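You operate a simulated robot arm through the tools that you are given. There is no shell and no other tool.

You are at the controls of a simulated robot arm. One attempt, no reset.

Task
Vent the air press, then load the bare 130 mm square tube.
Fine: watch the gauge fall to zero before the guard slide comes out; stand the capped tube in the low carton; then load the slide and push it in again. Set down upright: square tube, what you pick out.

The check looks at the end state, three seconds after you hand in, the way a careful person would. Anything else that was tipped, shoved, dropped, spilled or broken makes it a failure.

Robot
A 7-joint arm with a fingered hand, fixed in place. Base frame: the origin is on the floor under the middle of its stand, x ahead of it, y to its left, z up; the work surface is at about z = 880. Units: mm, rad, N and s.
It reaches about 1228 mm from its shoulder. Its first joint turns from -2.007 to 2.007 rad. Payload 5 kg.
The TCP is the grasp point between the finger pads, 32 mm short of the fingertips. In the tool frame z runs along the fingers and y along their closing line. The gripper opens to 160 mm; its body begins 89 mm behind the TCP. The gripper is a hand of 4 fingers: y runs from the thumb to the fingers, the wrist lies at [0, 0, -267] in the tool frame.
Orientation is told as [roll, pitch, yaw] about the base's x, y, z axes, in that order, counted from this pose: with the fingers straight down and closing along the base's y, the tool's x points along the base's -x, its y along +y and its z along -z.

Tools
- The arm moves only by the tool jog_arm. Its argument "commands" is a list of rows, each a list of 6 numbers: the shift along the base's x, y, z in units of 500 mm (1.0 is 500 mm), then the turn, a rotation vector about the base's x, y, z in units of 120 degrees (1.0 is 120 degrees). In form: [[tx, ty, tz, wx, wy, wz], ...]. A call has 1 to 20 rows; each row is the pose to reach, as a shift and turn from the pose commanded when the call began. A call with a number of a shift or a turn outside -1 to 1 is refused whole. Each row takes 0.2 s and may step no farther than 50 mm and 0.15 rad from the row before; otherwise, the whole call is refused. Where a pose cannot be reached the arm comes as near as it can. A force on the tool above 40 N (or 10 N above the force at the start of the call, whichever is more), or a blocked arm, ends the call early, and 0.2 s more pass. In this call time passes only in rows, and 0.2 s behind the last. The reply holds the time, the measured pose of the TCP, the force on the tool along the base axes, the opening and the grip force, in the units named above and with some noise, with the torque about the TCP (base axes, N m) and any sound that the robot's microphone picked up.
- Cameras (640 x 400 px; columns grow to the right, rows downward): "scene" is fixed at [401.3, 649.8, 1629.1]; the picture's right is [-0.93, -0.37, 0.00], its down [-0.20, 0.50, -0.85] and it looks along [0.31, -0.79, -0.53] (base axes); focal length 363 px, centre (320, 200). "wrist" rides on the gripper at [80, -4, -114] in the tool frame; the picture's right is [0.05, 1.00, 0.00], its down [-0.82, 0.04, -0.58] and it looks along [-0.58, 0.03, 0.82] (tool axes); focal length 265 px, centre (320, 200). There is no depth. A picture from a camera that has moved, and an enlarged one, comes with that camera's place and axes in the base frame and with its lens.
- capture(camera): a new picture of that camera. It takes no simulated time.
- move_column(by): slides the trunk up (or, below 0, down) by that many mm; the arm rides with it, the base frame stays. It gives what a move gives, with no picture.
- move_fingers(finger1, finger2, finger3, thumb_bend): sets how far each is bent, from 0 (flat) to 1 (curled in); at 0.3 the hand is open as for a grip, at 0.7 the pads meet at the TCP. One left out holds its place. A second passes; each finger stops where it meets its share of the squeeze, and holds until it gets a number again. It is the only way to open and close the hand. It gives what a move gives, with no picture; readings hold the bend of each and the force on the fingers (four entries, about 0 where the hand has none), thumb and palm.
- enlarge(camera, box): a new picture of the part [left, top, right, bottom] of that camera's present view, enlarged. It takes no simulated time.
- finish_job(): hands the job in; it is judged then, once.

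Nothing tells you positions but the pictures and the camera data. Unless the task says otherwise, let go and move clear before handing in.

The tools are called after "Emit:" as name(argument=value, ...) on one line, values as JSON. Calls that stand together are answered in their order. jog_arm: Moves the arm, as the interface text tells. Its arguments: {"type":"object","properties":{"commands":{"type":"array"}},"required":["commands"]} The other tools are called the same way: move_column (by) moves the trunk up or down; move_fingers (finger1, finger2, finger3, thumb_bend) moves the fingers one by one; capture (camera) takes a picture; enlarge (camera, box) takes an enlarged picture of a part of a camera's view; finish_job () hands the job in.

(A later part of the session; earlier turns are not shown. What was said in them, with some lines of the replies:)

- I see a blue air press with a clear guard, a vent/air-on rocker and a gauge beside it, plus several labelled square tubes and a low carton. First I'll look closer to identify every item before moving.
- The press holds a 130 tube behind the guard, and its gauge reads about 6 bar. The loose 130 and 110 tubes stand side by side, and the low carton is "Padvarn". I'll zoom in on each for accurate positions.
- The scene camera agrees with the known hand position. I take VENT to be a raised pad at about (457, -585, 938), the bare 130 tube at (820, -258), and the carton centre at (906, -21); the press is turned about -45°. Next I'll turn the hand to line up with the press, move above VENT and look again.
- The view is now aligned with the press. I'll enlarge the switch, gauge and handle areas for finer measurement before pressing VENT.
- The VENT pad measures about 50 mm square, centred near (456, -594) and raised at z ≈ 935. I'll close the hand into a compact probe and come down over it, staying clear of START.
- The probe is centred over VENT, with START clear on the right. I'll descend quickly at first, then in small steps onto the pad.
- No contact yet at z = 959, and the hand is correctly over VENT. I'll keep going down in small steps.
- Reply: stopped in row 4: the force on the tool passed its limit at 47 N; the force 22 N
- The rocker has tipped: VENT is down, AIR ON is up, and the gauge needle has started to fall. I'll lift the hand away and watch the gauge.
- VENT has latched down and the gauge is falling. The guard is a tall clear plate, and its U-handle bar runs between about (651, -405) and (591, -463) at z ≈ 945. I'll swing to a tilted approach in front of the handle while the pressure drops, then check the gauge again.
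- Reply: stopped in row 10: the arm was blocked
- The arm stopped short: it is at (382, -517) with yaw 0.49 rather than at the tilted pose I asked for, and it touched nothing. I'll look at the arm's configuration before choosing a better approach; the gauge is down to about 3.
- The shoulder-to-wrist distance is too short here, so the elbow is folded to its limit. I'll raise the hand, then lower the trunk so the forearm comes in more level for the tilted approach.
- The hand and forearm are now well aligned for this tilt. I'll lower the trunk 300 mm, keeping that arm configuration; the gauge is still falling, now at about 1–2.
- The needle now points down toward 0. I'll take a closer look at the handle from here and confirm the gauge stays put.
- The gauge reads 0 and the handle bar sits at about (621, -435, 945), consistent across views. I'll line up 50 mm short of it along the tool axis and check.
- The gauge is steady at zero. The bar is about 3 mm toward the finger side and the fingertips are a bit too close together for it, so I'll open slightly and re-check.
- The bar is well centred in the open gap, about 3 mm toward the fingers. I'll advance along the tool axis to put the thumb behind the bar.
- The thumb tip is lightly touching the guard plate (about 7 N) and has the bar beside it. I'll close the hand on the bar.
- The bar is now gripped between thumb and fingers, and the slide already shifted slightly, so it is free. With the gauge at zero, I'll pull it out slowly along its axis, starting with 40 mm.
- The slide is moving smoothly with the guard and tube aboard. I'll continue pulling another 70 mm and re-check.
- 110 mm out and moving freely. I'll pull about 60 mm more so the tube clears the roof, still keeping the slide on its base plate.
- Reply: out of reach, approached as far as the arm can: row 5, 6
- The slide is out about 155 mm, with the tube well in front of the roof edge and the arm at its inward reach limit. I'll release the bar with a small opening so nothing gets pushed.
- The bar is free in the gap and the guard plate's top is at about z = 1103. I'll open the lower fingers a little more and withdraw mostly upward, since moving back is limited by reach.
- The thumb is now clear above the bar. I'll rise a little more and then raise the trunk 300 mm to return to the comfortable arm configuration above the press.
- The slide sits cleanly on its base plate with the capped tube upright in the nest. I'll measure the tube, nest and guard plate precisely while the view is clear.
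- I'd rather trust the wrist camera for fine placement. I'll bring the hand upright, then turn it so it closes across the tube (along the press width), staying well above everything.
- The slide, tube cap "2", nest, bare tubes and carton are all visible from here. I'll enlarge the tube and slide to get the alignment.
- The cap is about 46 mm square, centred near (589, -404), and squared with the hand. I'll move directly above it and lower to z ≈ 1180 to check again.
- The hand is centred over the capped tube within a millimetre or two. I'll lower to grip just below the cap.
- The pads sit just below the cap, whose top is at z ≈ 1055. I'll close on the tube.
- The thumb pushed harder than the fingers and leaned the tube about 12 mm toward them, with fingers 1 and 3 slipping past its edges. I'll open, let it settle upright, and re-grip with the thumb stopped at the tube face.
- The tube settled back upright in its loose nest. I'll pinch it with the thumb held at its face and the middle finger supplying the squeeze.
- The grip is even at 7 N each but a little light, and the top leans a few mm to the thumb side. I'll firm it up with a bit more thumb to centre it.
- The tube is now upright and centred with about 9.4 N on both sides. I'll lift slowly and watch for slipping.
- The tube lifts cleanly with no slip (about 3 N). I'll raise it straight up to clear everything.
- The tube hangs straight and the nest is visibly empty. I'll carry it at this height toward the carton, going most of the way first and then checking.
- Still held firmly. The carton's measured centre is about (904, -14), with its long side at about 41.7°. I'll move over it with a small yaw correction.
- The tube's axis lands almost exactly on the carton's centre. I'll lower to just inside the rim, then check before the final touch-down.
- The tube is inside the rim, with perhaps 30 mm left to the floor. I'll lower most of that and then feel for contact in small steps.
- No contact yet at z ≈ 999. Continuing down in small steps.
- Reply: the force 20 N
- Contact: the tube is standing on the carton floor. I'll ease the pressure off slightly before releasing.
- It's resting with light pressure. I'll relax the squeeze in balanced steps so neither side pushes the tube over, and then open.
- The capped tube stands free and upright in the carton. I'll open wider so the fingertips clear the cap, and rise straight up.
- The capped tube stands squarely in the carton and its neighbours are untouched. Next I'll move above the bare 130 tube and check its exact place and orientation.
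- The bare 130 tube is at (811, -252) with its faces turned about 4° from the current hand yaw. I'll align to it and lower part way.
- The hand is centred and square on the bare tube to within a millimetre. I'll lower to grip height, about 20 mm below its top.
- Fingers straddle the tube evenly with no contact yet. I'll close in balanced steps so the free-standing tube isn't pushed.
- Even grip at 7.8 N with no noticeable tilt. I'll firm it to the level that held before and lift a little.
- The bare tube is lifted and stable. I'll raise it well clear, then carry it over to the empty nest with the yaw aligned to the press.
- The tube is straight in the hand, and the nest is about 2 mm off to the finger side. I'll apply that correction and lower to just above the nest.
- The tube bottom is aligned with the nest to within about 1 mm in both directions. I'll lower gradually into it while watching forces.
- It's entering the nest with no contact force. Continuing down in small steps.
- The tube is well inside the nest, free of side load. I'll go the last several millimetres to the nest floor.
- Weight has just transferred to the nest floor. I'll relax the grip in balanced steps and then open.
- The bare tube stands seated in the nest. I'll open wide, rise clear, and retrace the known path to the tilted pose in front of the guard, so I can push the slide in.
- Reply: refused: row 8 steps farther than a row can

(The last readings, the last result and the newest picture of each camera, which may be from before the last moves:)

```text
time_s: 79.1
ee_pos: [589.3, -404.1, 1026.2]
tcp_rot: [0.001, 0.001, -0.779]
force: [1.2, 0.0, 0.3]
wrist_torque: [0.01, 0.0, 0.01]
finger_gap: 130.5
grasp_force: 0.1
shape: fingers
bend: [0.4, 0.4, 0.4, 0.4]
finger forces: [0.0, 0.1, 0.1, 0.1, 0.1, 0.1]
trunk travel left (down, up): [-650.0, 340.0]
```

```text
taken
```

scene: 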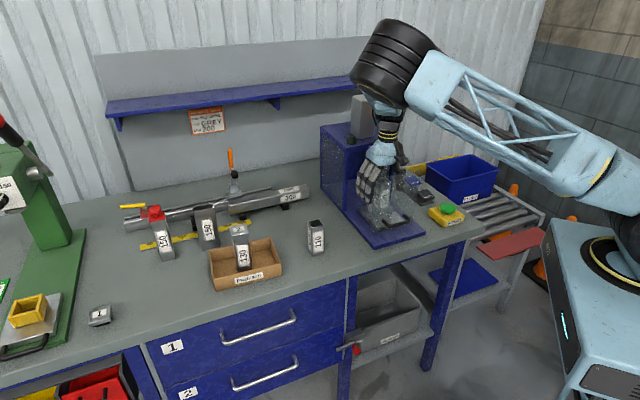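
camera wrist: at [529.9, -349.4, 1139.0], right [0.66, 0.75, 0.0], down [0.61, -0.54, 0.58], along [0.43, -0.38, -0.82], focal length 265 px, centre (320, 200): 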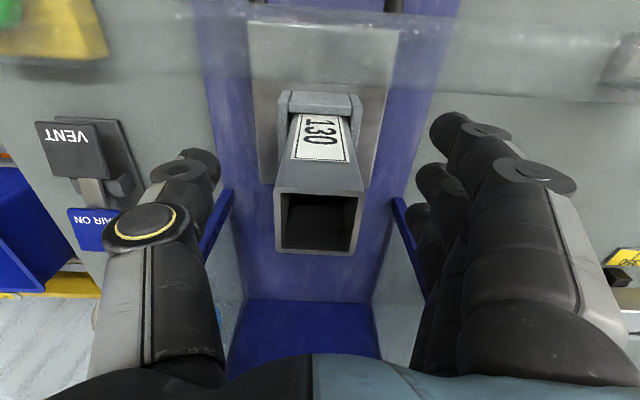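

The fingers are open and clear of the tube; the lift was refused because its last step was too long. I'll reissue it with smaller steps.

Emit:
jog_arm(commands=[[0, 0, 0.03, 0, 0, 0], [0, 0, 0.09, 0, 0, 0], [0, 0, 0.17, 0, 0, 0], [0, 0, 0.26, 0, 0, 0], [0, 0, 0.35, 0, 0, 0], [0, 0, 0.44, 0, 0, 0], [-0.02, 0.016, 0.51, 0, 0, 0], [-0.04, 0.032, 0.57, 0, 0, 0], [-0.06, 0.048, 0.61, 0, 0, 0]])

Emit:
capture(camera="wrist")

Emit:
enlarge(camera="wrist", box=[250, 0, 400, 140])

Emit:
enlarge(camera="scene", box=[340, 140, 440, 250])

```text
time_s: 81.1
ee_pos: [558.6, -376.2, 1330.0]
tcp_rot: [0.002, 0.001, -0.776]
force: [-0.7, 0.5, 0.3]
wrist_torque: [-0.03, 0.0, -0.02]
finger_gap: 130.8
grasp_force: 0.1
shape: fingers
bend: [0.4, 0.4, 0.4, 0.4]
finger forces: [0.0, 0.0, 0.0, 0.0, 0.0, 0.0]
trunk travel left (down, up): [-650.0, 340.0]
```

```text
taken
camera wrist: at [498.7, -321.6, 1443.6], right [0.66, 0.75, 0.0], down [0.61, -0.54, 0.58], along [0.43, -0.38, -0.82], focal length 265 px, centre (320, 200)
```

wrist: 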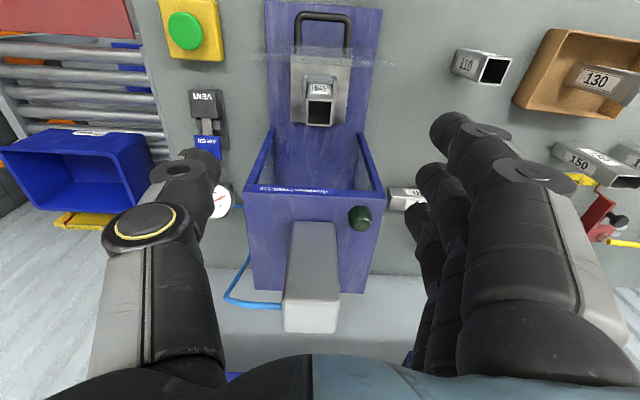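

```text
2.86 times, centred on (325, 70) of wrist
camera zoom: at [498.7, -321.6, 1443.6], right [0.66, 0.75, 0.0], down [0.61, -0.54, 0.58], along [0.43, -0.38, -0.82], focal length 758 px, centre (306, 571)
```

zoom: 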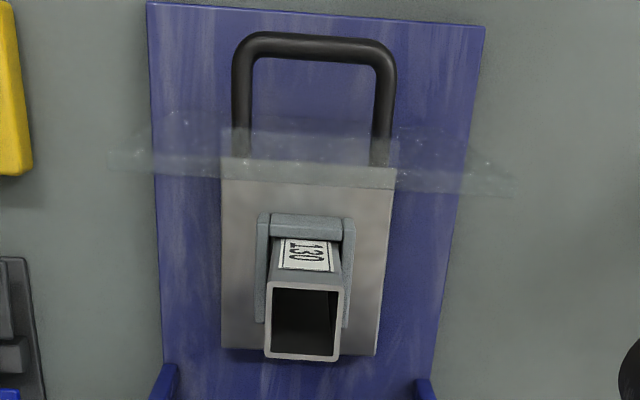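

```text
3.64 times, centred on (390, 195) of scene
camera zoom: at [401.3, 649.8, 1629.1], right [-0.93, -0.37, 0.0], down [-0.2, 0.5, -0.85], along [0.31, -0.79, -0.53], focal length 1320 px, centre (66, 218)
```

zoom: 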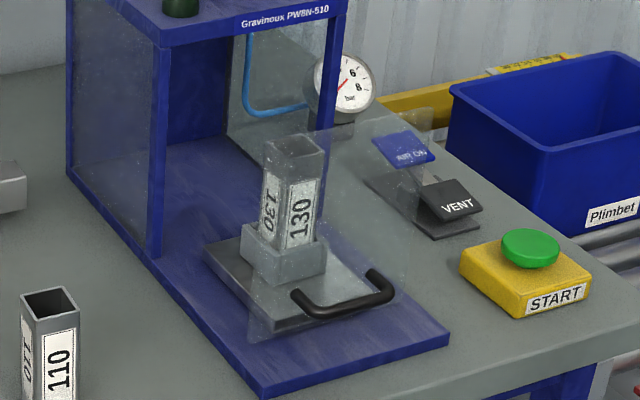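

The bare tube stands straight in the nest. I'll now turn the hand back and tilt it for pushing, well above the press.

Emit:
jog_arm(commands=[[0, 0, 0, 0, 0, 0.068], [0, 0, 0, 0, 0, 0.136], [0, 0, 0, 0, 0, 0.204], [0, 0, 0, 0, 0, 0.272], [0, 0, 0, 0, 0, 0.34], [0, 0, 0, 0, 0, 0.408], [0, 0, 0, 0, 0, 0.476], [0, 0, 0, 0, 0, 0.544], [0, 0, 0, 0, 0, 0.612], [0, 0, 0, 0, 0, 0.68], [0, 0, 0, 0, 0, 0.747]])

Emit:
jog_arm(commands=[[-0.018, 0.021, 0, -0.044, -0.044, 0], [-0.037, 0.043, 0, -0.088, -0.088, 0], [-0.055, 0.064, 0, -0.132, -0.132, 0], [-0.074, 0.085, 0, -0.176, -0.176, 0], [-0.092, 0.106, 0, -0.22, -0.22, 0], [-0.11, 0.128, 0, -0.264, -0.264, 0], [-0.126, 0.143, 0, -0.3086, -0.3086, 0], [-0.126, 0.143, 0, -0.3086, -0.3086, 0]])

Emit:
move_fingers(finger1=0.69, finger2=0.69, finger3=0.69, thumb_bend=0.69)

Emit:
capture(camera="scene")

```text
time_s: 83.5
ee_pos: [558.5, -380.1, 1330.9]
tcp_rot: [0.0, 0.0, 0.789]
force: [0.2, -0.8, 0.3]
wrist_torque: [-0.03, 0.02, -0.02]
finger_gap: 130.6
grasp_force: 0.1
shape: fingers
bend: [0.4, 0.4, 0.4, 0.4]
finger forces: [0.1, 0.0, 0.0, 0.0, 0.0, 0.0]
trunk travel left (down, up): [-650.0, 340.0]
```

```text
time_s: 85.5
ee_pos: [423.9, -391.6, 1331.1]
tcp_rot: [-0.896, 0.006, 0.581]
force: [0.0, 0.0, -0.1]
wrist_torque: [-0.02, -0.02, 0.08]
finger_gap: 131.0
grasp_force: 0.0
shape: fingers
bend: [0.4, 0.4, 0.4, 0.4]
finger forces: [0.0, 0.0, 0.0, 0.0, 0.0, 0.0]
out of reach, approached as far as the arm can: row 7, 8
trunk travel left (down, up): [-650.0, 340.0]
stopped in row 8: the arm was blocked; the commanded pose is now the measured one
```

```text
time_s: 86.5
ee_pos: [425.7, -389.9, 1332.4]
tcp_rot: [-0.896, 0.007, 0.58]
force: [0.0, 0.1, -0.2]
wrist_torque: [-0.04, 0.02, 0.01]
finger_gap: 26.0
grasp_force: 0.1
shape: fingers
bend: [0.69, 0.69, 0.69, 0.69]
finger forces: [0.0, 0.0, 0.1, 0.1, 0.0, 0.0]
trunk travel left (down, up): [-650.0, 340.0]
```

```text
taken
```

scene: 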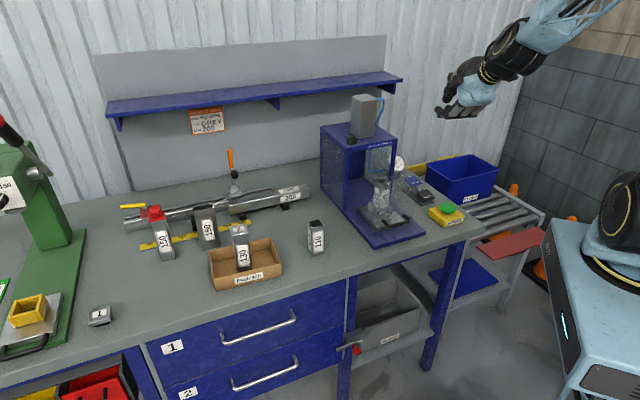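

The arm hit its inward reach limit in this tilted pose, though nothing was touched. A vertical hand works better here: I'll return upright, turn so the finger row faces the bar side-on, and push the handle from the front.

Emit:
jog_arm(commands=[[0.02, -0.01, 0.01, 0.051, 0.0335, 0], [0.04, -0.02, 0.02, 0.102, 0.067, 0], [0.06, -0.03, 0.03, 0.153, 0.1005, 0], [0.08, -0.04, 0.03, 0.204, 0.134, 0], [0.1, -0.05, 0.03, 0.255, 0.1675, 0], [0.12, -0.06, 0.03, 0.306, 0.201, 0], [0.14, -0.06, 0.03, 0.3577, 0.2345, 0]])

Emit:
jog_arm(commands=[[0, 0, 0, 0, 0, -0.065], [0, 0, 0, 0, 0, -0.13], [0, 0, 0, 0, 0, -0.195], [0, 0, 0, 0, 0, -0.26], [0, 0, 0, 0, 0, -0.325], [0, 0, 0, 0, 0, -0.39], [0, 0, 0, 0, 0, -0.455], [0, 0, 0, 0, 0, -0.52], [0, 0, 0, 0, 0, -0.585], [0, 0, 0, 0, 0, -0.648]])

Emit:
capture(camera="scene")

```text
time_s: 88.3
ee_pos: [538.3, -370.5, 1347.2]
tcp_rot: [0.003, 0.004, 0.694]
force: [0.3, 1.1, 0.5]
wrist_torque: [0.01, -0.04, 0.03]
finger_gap: 25.6
grasp_force: 0.0
shape: fingers
bend: [0.69, 0.69, 0.69, 0.69]
finger forces: [0.0, 0.0, 0.0, 0.1, 0.1, 0.0]
trunk travel left (down, up): [-650.0, 340.0]
stopped in row 7: the arm was blocked; the commanded pose is now the measured one
```

```text
time_s: 90.5
ee_pos: [536.8, -371.6, 1346.0]
tcp_rot: [0.001, 0.006, -0.667]
force: [-0.8, 0.3, -0.9]
wrist_torque: [-0.05, -0.01, -0.01]
finger_gap: 25.9
grasp_force: 0.1
shape: fingers
bend: [0.69, 0.69, 0.69, 0.69]
finger forces: [0.0, 0.1, 0.0, 0.1, 0.0, 0.1]
trunk travel left (down, up): [-650.0, 340.0]
```

```text
taken
```

scene: 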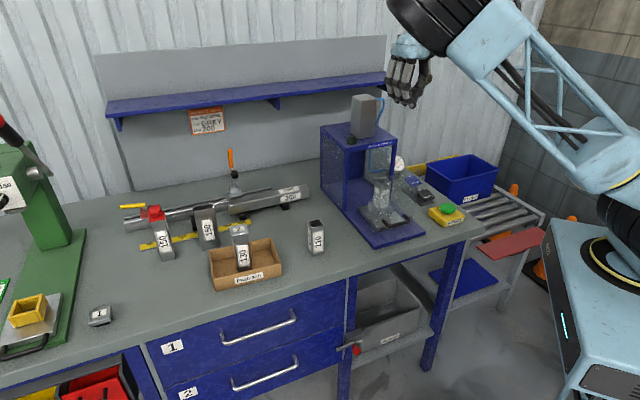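

The hand is vertical again. I'll finish the yaw and move out in front of the handle, still high.

Emit:
jog_arm(commands=[[-0.03, 0.025, -0.02, 0, 0, -0.015], [-0.07, 0.058, -0.06, 0, 0, -0.03], [-0.11, 0.092, -0.12, 0, 0, -0.045], [-0.15, 0.125, -0.19, 0, 0, -0.0525], [-0.19, 0.158, -0.26, 0, 0, -0.0525], [-0.206, 0.171, -0.3, 0, 0, -0.0525], [-0.206, 0.171, -0.3, 0, 0, -0.0525]])

Emit:
capture(camera="wrist")

Emit:
capture(camera="scene")

```text
time_s: 92.1
ee_pos: [436.3, -285.9, 1195.3]
tcp_rot: [0.002, 0.007, -0.775]
force: [0.7, 0.7, 0.5]
wrist_torque: [-0.06, 0.0, 0.0]
finger_gap: 26.1
grasp_force: 0.1
shape: fingers
bend: [0.69, 0.69, 0.69, 0.69]
finger forces: [0.0, 0.0, 0.0, 0.0, 0.0, 0.0]
trunk travel left (down, up): [-650.0, 340.0]
```

```text
taken
camera wrist: at [374.8, -232.0, 1308.6], right [0.66, 0.75, 0.0], down [0.61, -0.54, 0.57], along [0.43, -0.38, -0.82], focal length 265 px, centre (320, 200)
```

wrist: 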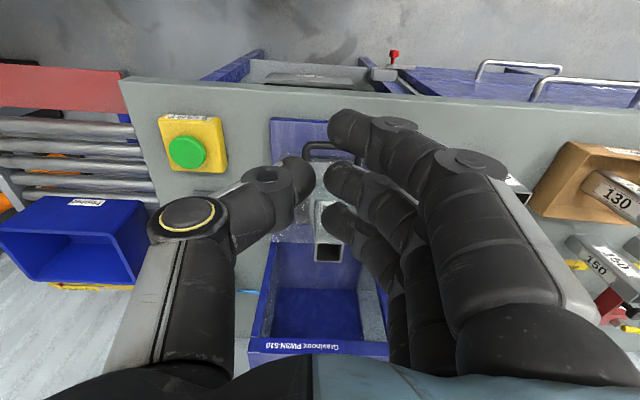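

```text
taken
```

scene: 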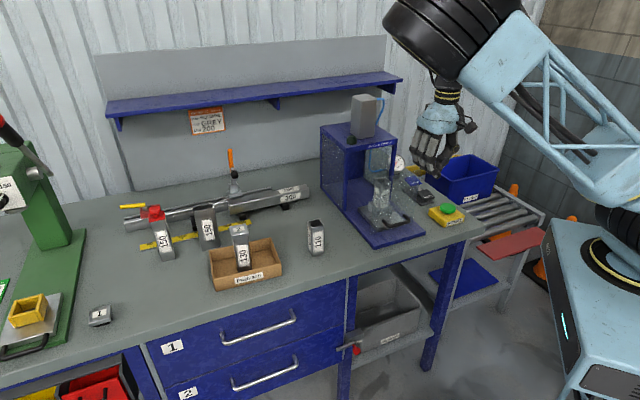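

Positioned in front of the handle, off the table edge. I'll descend to handle height with the finger row facing the bar.

Emit:
jog_arm(commands=[[0, 0, -0.06, 0, 0, 0], [0, 0, -0.14, 0, 0, 0], [0, 0, -0.22, 0, 0, 0], [0, 0, -0.3, 0, 0, 0], [0, 0, -0.38, 0, 0, 0], [0, 0, -0.44, 0, 0, 0], [0, 0, -0.48, 0, 0, 0]])

Emit:
capture(camera="wrist")

Emit:
enlarge(camera="scene", box=[350, 130, 470, 260])

```text
time_s: 93.7
ee_pos: [435.3, -286.5, 955.5]
tcp_rot: [0.003, 0.005, -0.774]
force: [0.0, 0.2, -0.2]
wrist_torque: [0.02, 0.0, 0.02]
finger_gap: 25.8
grasp_force: 0.2
shape: fingers
bend: [0.69, 0.69, 0.69, 0.69]
finger forces: [0.0, 0.1, 0.0, 0.0, 0.0, 0.0]
trunk travel left (down, up): [-650.0, 340.0]
```

```text
taken
camera wrist: at [375.7, -232.7, 1069.0], right [0.66, 0.75, 0.0], down [0.61, -0.54, 0.57], along [0.43, -0.38, -0.82], focal length 265 px, centre (320, 200)
```

wrist: 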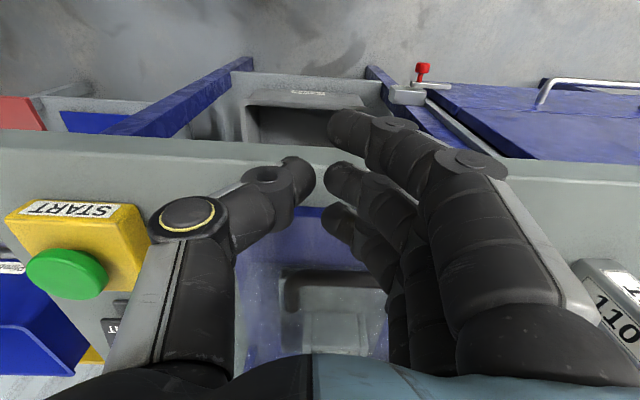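

```text
3.08 times, centred on (410, 195) of scene
camera zoom: at [401.3, 649.8, 1629.1], right [-0.93, -0.37, 0.0], down [-0.2, 0.5, -0.85], along [0.31, -0.79, -0.53], focal length 1117 px, centre (43, 215)
```

zoom: 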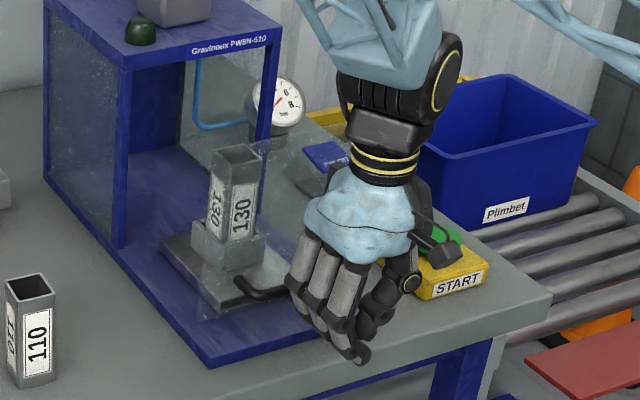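

The outermost finger faces the bar's centre with about 28 mm to go, and START is well clear. I'll advance slowly into contact.

Emit:
jog_arm(commands=[[0.0143, -0.014, 0, 0, 0, 0], [0.0285, -0.028, 0, 0, 0, 0], [0.0371, -0.0364, 0, 0, 0, 0], [0.0442, -0.0435, 0, 0, 0, 0], [0.0499, -0.0491, 0, 0, 0, 0], [0.0556, -0.0547, 0, 0, 0, 0]])

Emit:
capture(camera="wrist")

Emit:
enlarge(camera="scene", box=[350, 130, 470, 260])

```text
time_s: 95.1
ee_pos: [463.2, -312.4, 957.4]
tcp_rot: [0.002, 0.006, -0.774]
force: [-1.9, -0.6, 0.0]
wrist_torque: [0.02, 0.01, 0.0]
finger_gap: 26.1
grasp_force: 0.5
shape: fingers
bend: [0.69, 0.69, 0.69, 0.69]
finger forces: [0.0, 0.0, 1.2, 0.1, 0.0, 0.1]
trunk travel left (down, up): [-650.0, 340.0]
```

```text
taken
camera wrist: at [403.2, -258.9, 1071.4], right [0.66, 0.75, 0.0], down [0.61, -0.54, 0.57], along [0.43, -0.38, -0.82], focal length 265 px, centre (320, 200)
```

wrist: 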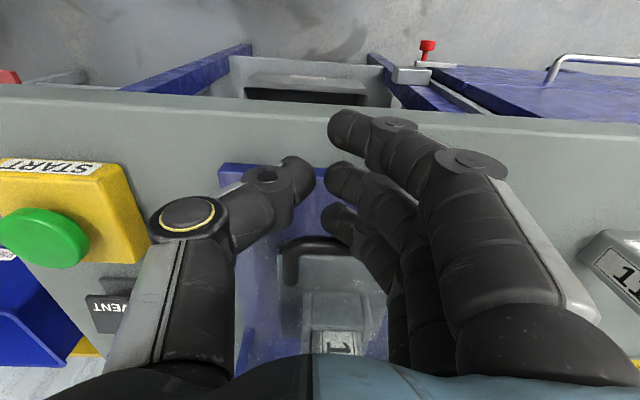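

```text
3.08 times, centred on (410, 195) of scene
camera zoom: at [401.3, 649.8, 1629.1], right [-0.93, -0.37, 0.0], down [-0.2, 0.5, -0.85], along [0.31, -0.79, -0.53], focal length 1117 px, centre (43, 215)
```

zoom: 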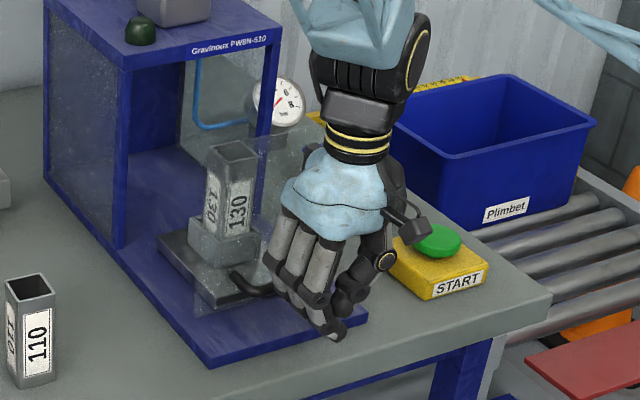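

Contact made with a gentle 1–2 N and the slide is starting to move. I'll push it in steadily along its axis.

Emit:
jog_arm(commands=[[0.0086, -0.0084, 0, 0, 0, 0], [0.0185, -0.0182, 0, 0, 0, 0], [0.0285, -0.028, 0, 0, 0, 0], [0.0385, -0.0379, 0, 0, 0, 0], [0.0485, -0.0477, 0, 0, 0, 0], [0.0585, -0.0575, 0, 0, 0, 0], [0.0684, -0.0673, 0, 0, 0, 0], [0.0784, -0.0771, 0, 0, 0, 0], [0.0884, -0.0869, 0, 0, 0, 0]])

Emit:
capture(camera="wrist")

Emit:
enlarge(camera="scene", box=[330, 110, 470, 260])

```text
time_s: 97.1
ee_pos: [506.7, -358.4, 958.5]
tcp_rot: [0.002, 0.004, -0.774]
force: [0.0, 1.2, -0.4]
wrist_torque: [0.02, 0.03, 0.04]
finger_gap: 26.0
grasp_force: 0.7
shape: fingers
bend: [0.69, 0.69, 0.69, 0.69]
finger forces: [0.0, 0.1, 1.1, 0.0, 0.0, 0.0]
trunk travel left (down, up): [-650.0, 340.0]
```

```text
taken
camera wrist: at [447.1, -304.2, 1072.2], right [0.66, 0.75, 0.0], down [0.61, -0.54, 0.57], along [0.43, -0.38, -0.82], focal length 265 px, centre (320, 200)
```

wrist: 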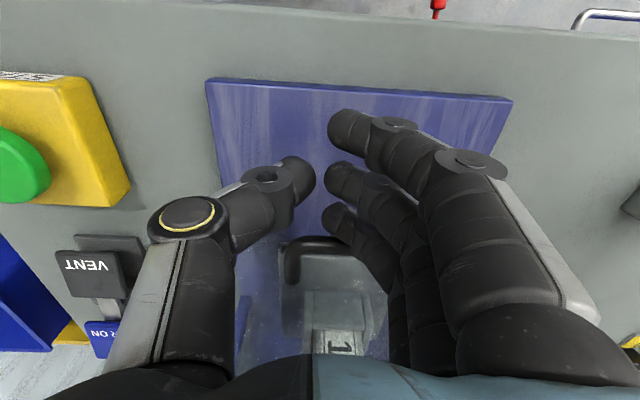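

```text
2.67 times, centred on (400, 185) of scene
camera zoom: at [401.3, 649.8, 1629.1], right [-0.93, -0.37, 0.0], down [-0.2, 0.5, -0.85], along [0.31, -0.79, -0.53], focal length 968 px, centre (107, 240)
```

zoom: 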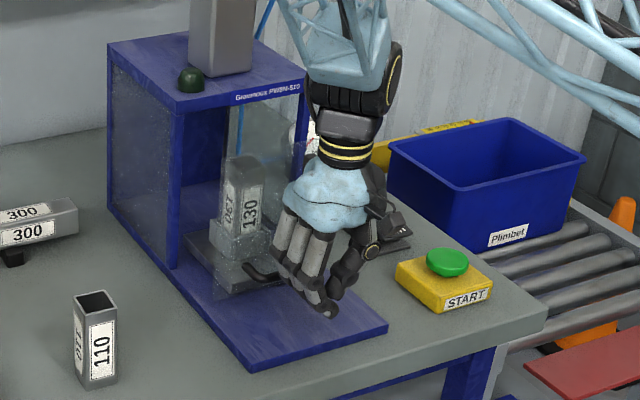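

The slide is moving in smoothly with the tube upright. I'll continue about 75 mm, then finish slowly.

Emit:
jog_arm(commands=[[0.0114, -0.0112, 0, 0, 0, 0], [0.0228, -0.0224, 0, 0, 0, 0], [0.0342, -0.0336, 0, 0, 0, 0], [0.0456, -0.0449, 0, 0, 0, 0], [0.057, -0.0561, 0, 0, 0, 0], [0.0684, -0.0673, 0, 0, 0, 0], [0.0799, -0.0785, 0, 0, 0, 0], [0.0913, -0.0897, 0, 0, 0, 0], [0.1027, -0.101, 0, 0, 0, 0], [0.107, -0.1052, 0, 0, 0, 0]])

Emit:
capture(camera="wrist")

Emit:
enlarge(camera="scene", box=[330, 110, 470, 260])

```text
time_s: 99.3
ee_pos: [560.9, -411.0, 954.9]
tcp_rot: [-0.001, 0.006, -0.773]
force: [-0.1, -0.5, 0.9]
wrist_torque: [0.03, 0.03, 0.0]
finger_gap: 25.8
grasp_force: 0.1
shape: fingers
bend: [0.69, 0.69, 0.69, 0.69]
finger forces: [0.1, 0.1, 0.0, 0.1, 0.0, 0.0]
trunk travel left (down, up): [-650.0, 340.0]
```

```text
taken
camera wrist: at [500.9, -356.4, 1069.1], right [0.66, 0.75, 0.0], down [0.61, -0.54, 0.57], along [0.43, -0.38, -0.82], focal length 265 px, centre (320, 200)
```

wrist: 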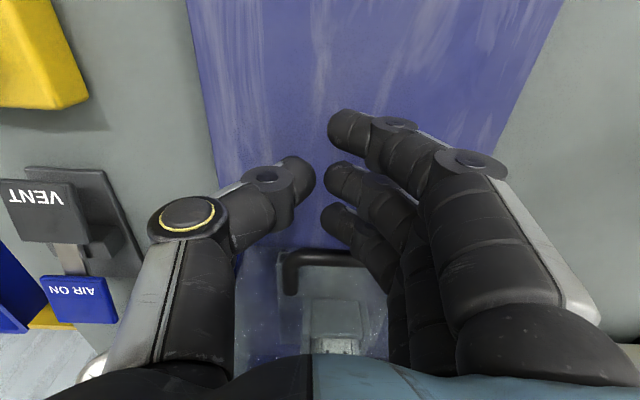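

```text
2.67 times, centred on (400, 185) of scene
camera zoom: at [401.3, 649.8, 1629.1], right [-0.93, -0.37, 0.0], down [-0.2, 0.5, -0.85], along [0.31, -0.79, -0.53], focal length 968 px, centre (107, 240)
```

zoom: 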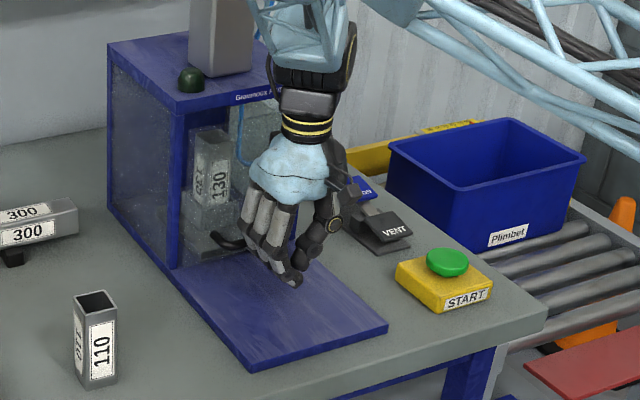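

About 24 mm remain. I'll push in small steps until the slide meets its stop.

Emit:
jog_arm(commands=[[0.0071, -0.007, 0, 0, 0, 0], [0.0143, -0.014, 0, 0, 0, 0], [0.0214, -0.021, 0, 0, 0, 0], [0.0271, -0.0266, 0, 0, 0, 0], [0.0328, -0.0323, 0, 0, 0, 0], [0.0371, -0.0365, 0, 0, 0, 0]])

Emit:
capture(camera="wrist")

Emit:
enlarge(camera="scene", box=[330, 110, 470, 260])

```text
time_s: 100.4
ee_pos: [569.0, -417.7, 955.2]
tcp_rot: [0.0, 0.016, -0.771]
force: [-14.9, 15.0, 9.4]
wrist_torque: [0.09, -0.34, 0.66]
finger_gap: 25.8
grasp_force: 11.7
shape: fingers
bend: [0.69, 0.69, 0.7, 0.69]
finger forces: [0.0, 0.0, 23.4, 0.0, 0.0, 0.1]
trunk travel left (down, up): [-650.0, 340.0]
stopped in row 5: the force on the tool passed its limit at 44 N (the readings are from after the stop); the commanded pose is now the measured one
```

```text
taken
camera wrist: at [509.8, -365.2, 1069.6], right [0.66, 0.75, 0.0], down [0.62, -0.55, 0.56], along [0.43, -0.37, -0.83], focal length 265 px, centre (320, 200)
```

wrist: 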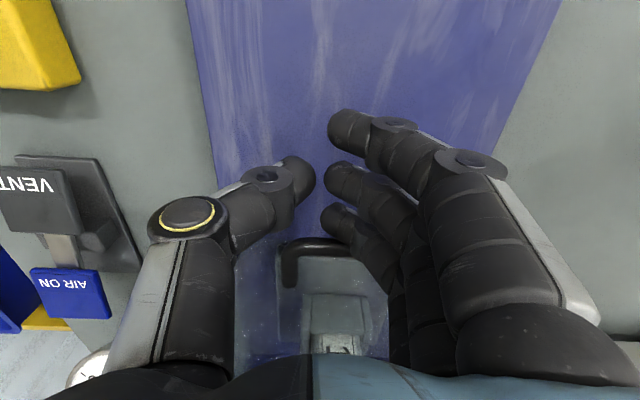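

```text
2.67 times, centred on (400, 185) of scene
camera zoom: at [401.3, 649.8, 1629.1], right [-0.93, -0.37, 0.0], down [-0.2, 0.5, -0.85], along [0.31, -0.79, -0.53], focal length 968 px, centre (107, 240)
```

zoom: 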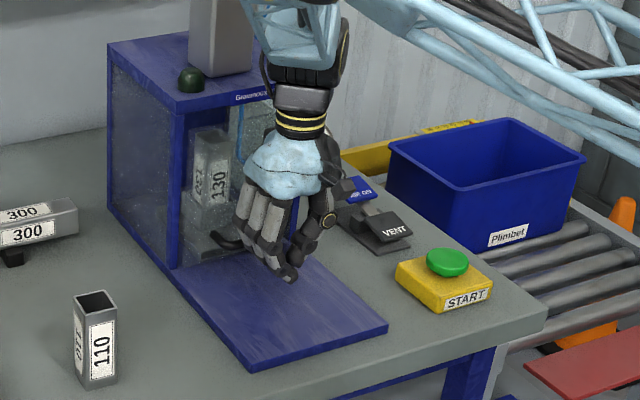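

The push met a firm stop (force limit). I'll back off and compare the slide's position with how it looked originally.

Emit:
jog_arm(commands=[[-0.0071, 0.007, 0, 0, 0, 0], [-0.0285, 0.028, 0, 0, 0, 0], [-0.07, 0.07, 0, 0, 0, 0], [-0.13, 0.13, 0, 0, 0, 0], [-0.19, 0.19, 0, 0, 0, 0]])

Emit:
jog_arm(commands=[[0, 0, 0.05, 0, 0, 0], [0, 0, 0.13, 0, 0, 0], [0, 0, 0.22, 0, 0, 0], [0, 0, 0.31, 0, 0, 0], [0, 0, 0.4, 0, 0, 0], [0, 0, 0.48, 0, 0, 0]])

Emit:
enlarge(camera="scene", box=[330, 120, 470, 250])

Emit:
capture(camera="scene")

Emit:
capture(camera="wrist")

```text
time_s: 101.6
ee_pos: [478.0, -324.0, 954.1]
tcp_rot: [0.002, 0.013, -0.772]
force: [-1.1, 0.4, 0.8]
wrist_torque: [-0.02, 0.01, -0.05]
finger_gap: 25.9
grasp_force: 0.1
shape: fingers
bend: [0.69, 0.69, 0.69, 0.69]
finger forces: [0.0, 0.0, 0.0, 0.0, 0.0, 0.0]
trunk travel left (down, up): [-650.0, 340.0]
```

```text
time_s: 103.0
ee_pos: [474.6, -324.7, 1194.5]
tcp_rot: [0.001, 0.014, -0.773]
force: [0.7, -1.0, 1.0]
wrist_torque: [0.02, 0.01, -0.01]
finger_gap: 26.0
grasp_force: 0.0
shape: fingers
bend: [0.69, 0.69, 0.69, 0.69]
finger forces: [0.1, 0.0, 0.0, 0.1, 0.0, 0.0]
trunk travel left (down, up): [-650.0, 340.0]
```

```text
3.08 times, centred on (400, 185) of scene
camera zoom: at [401.3, 649.8, 1629.1], right [-0.93, -0.37, 0.0], down [-0.2, 0.5, -0.85], along [0.31, -0.79, -0.53], focal length 1117 px, centre (74, 246)
```

zoom: 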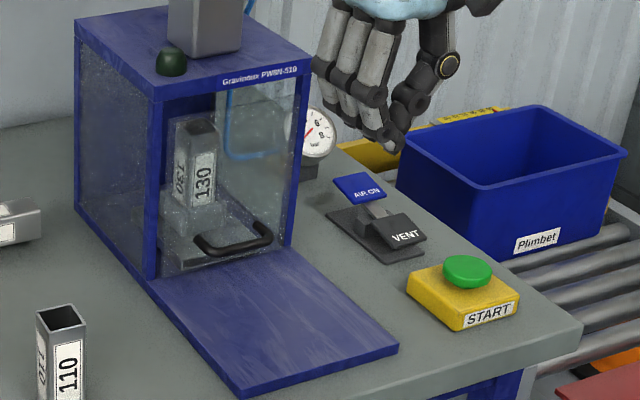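

```text
taken
```

scene: 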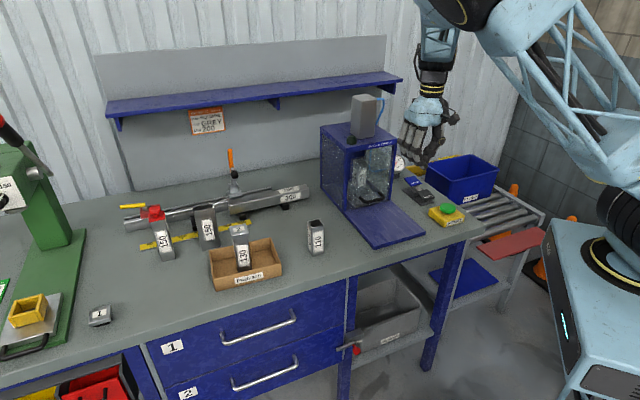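

```text
taken
camera wrist: at [415.4, -272.3, 1309.4], right [0.66, 0.75, 0.0], down [0.62, -0.55, 0.57], along [0.43, -0.37, -0.82], focal length 265 px, centre (320, 200)
```

wrist: 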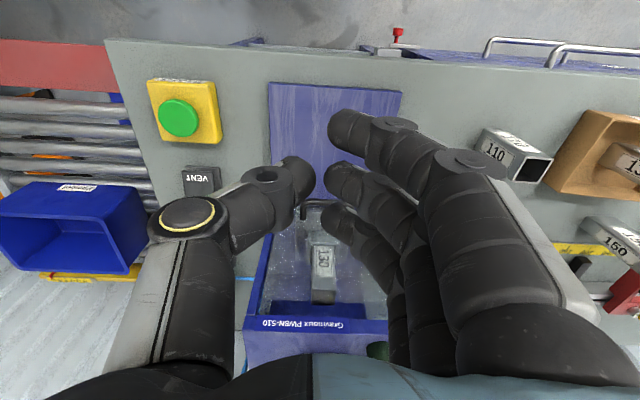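

The handle and tube labels sit exactly where they were when the press was originally closed, so the slide is fully home. I'll do a final close check of the press, carton and neighbours.

Emit:
enlarge(camera="scene", box=[350, 140, 410, 225])

Emit:
enlarge(camera="scene", box=[110, 140, 350, 300])

Emit:
enlarge(camera="scene", box=[385, 145, 425, 185])

Emit:
jog_arm(commands=[[-0.02, 0.02, 0.06, 0, 0, 0], [-0.04, 0.04, 0.13, 0, 0, 0], [-0.04, 0.04, 0.2, 0, 0, 0], [-0.04, 0.04, 0.26, 0, 0, 0]])

```text
4.71 times, centred on (380, 182) of scene
camera zoom: at [401.3, 649.8, 1629.1], right [-0.93, -0.37, 0.0], down [-0.2, 0.5, -0.85], along [0.31, -0.79, -0.53], focal length 1709 px, centre (38, 282)
```

zoom: 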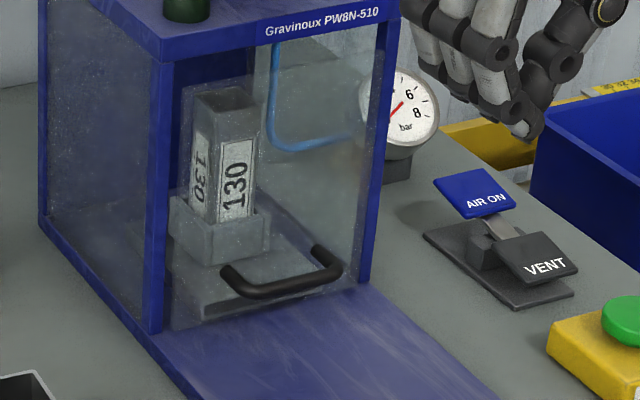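

```text
2.50 times, centred on (230, 220) of scene
camera zoom: at [401.3, 649.8, 1629.1], right [-0.93, -0.37, 0.0], down [-0.2, 0.5, -0.85], along [0.31, -0.79, -0.53], focal length 908 px, centre (545, 150)
```

zoom: 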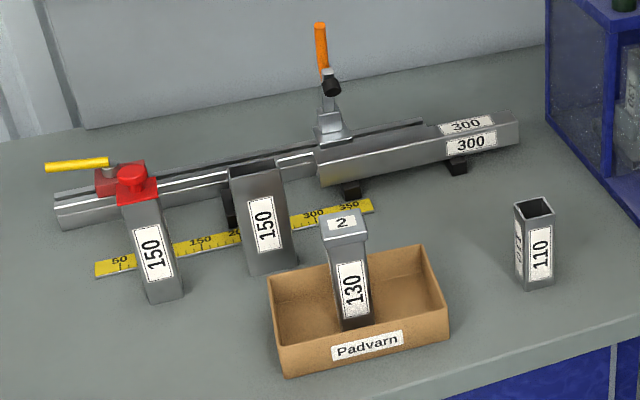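

```text
10.00 times, centred on (405, 165) of scene
camera zoom: at [401.3, 649.8, 1629.1], right [-0.93, -0.37, 0.0], down [-0.2, 0.5, -0.85], along [0.31, -0.79, -0.53], focal length 3631 px, centre (-530, 550)
```

zoom: 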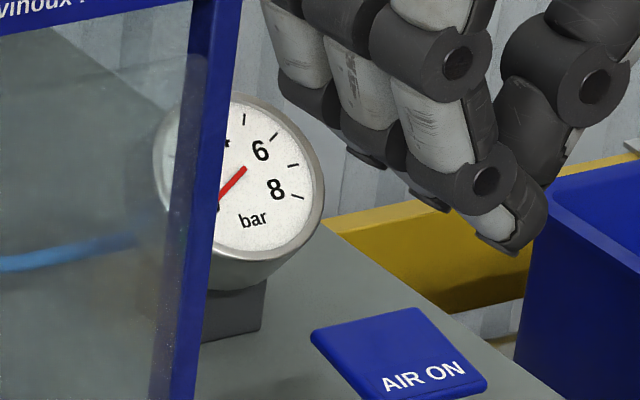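

```text
time_s: 104.0
ee_pos: [457.5, -304.0, 1323.5]
tcp_rot: [0.002, 0.013, -0.77]
force: [0.7, -0.3, 0.1]
wrist_torque: [-0.02, -0.04, -0.02]
finger_gap: 26.2
grasp_force: 0.1
shape: fingers
bend: [0.69, 0.69, 0.69, 0.69]
finger forces: [0.0, 0.0, 0.0, 0.1, 0.0, 0.0]
trunk travel left (down, up): [-650.0, 340.0]
```

Everything looks right. I'll make one last like-for-like comparison of the slide against my earlier closed-guard picture before handing in.

Emit:
enlarge(camera="scene", box=[350, 150, 430, 220])

Emit:
enlarge(camera="scene", box=[320, 130, 480, 250])

Emit:
capture(camera="scene")

```text
5.71 times, centred on (390, 185) of scene
camera zoom: at [401.3, 649.8, 1629.1], right [-0.93, -0.37, 0.0], down [-0.2, 0.5, -0.85], along [0.31, -0.79, -0.53], focal length 2075 px, centre (-80, 286)
```

zoom: 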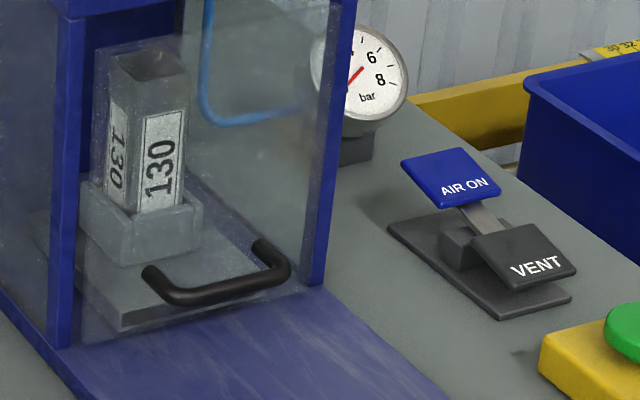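

```text
3.33 times, centred on (400, 190) of scene
camera zoom: at [401.3, 649.8, 1629.1], right [-0.93, -0.37, 0.0], down [-0.2, 0.5, -0.85], along [0.31, -0.79, -0.53], focal length 1210 px, centre (53, 233)
```

zoom: 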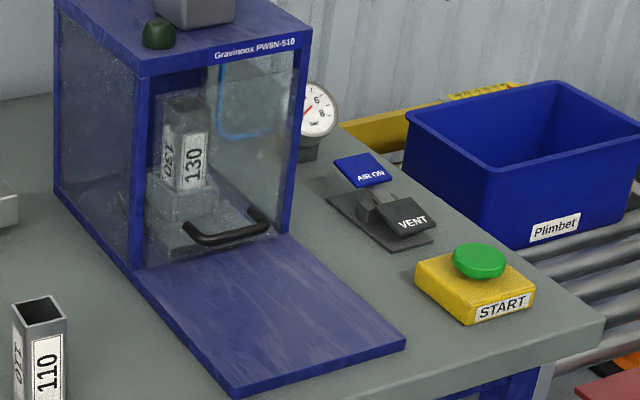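

```text
taken
```

scene: 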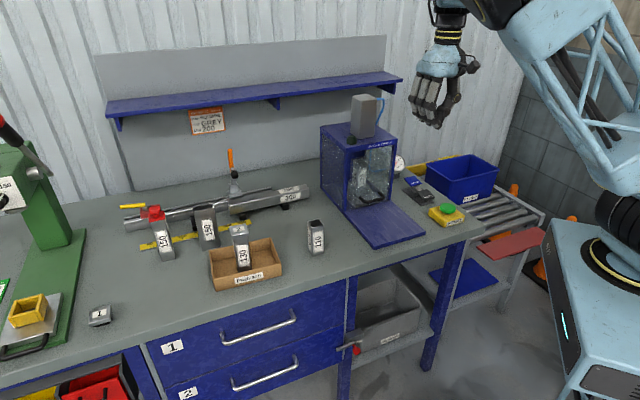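

The slide, nest and handle match the original closed picture. The bare 130 tube stands in the nest, the capped tube stands in the low carton, the gauge is at zero, and the hand is clear. Handing in.

Emit:
finish_job()

```text
The job is handed in.
```

The press is vented, the bare 130 mm tube is loaded, and I've handed the job in. No verdict has come back yet.

- **Vent:** I pressed VENT and waited until the gauge read zero and stayed there before pulling the guard slide out. The valve is still at VENT, because the task didn't ask for air back on.
- **Capped tube:** It stands upright in the middle of the low carton ("Padvarn"). My first grip leaned it about 12 mm in the nest, so I let go, it settled upright, and I picked it up again.
- **Bare tube:** It stands upright in the slide's nest.
- **Slide:** I pushed it in until it hit its stop. In the last picture the handle and nest are where they were before I opened it.

In the last pictures nothing else looked tipped or moved, START was not pressed, and the hand was empty and clear of the press.
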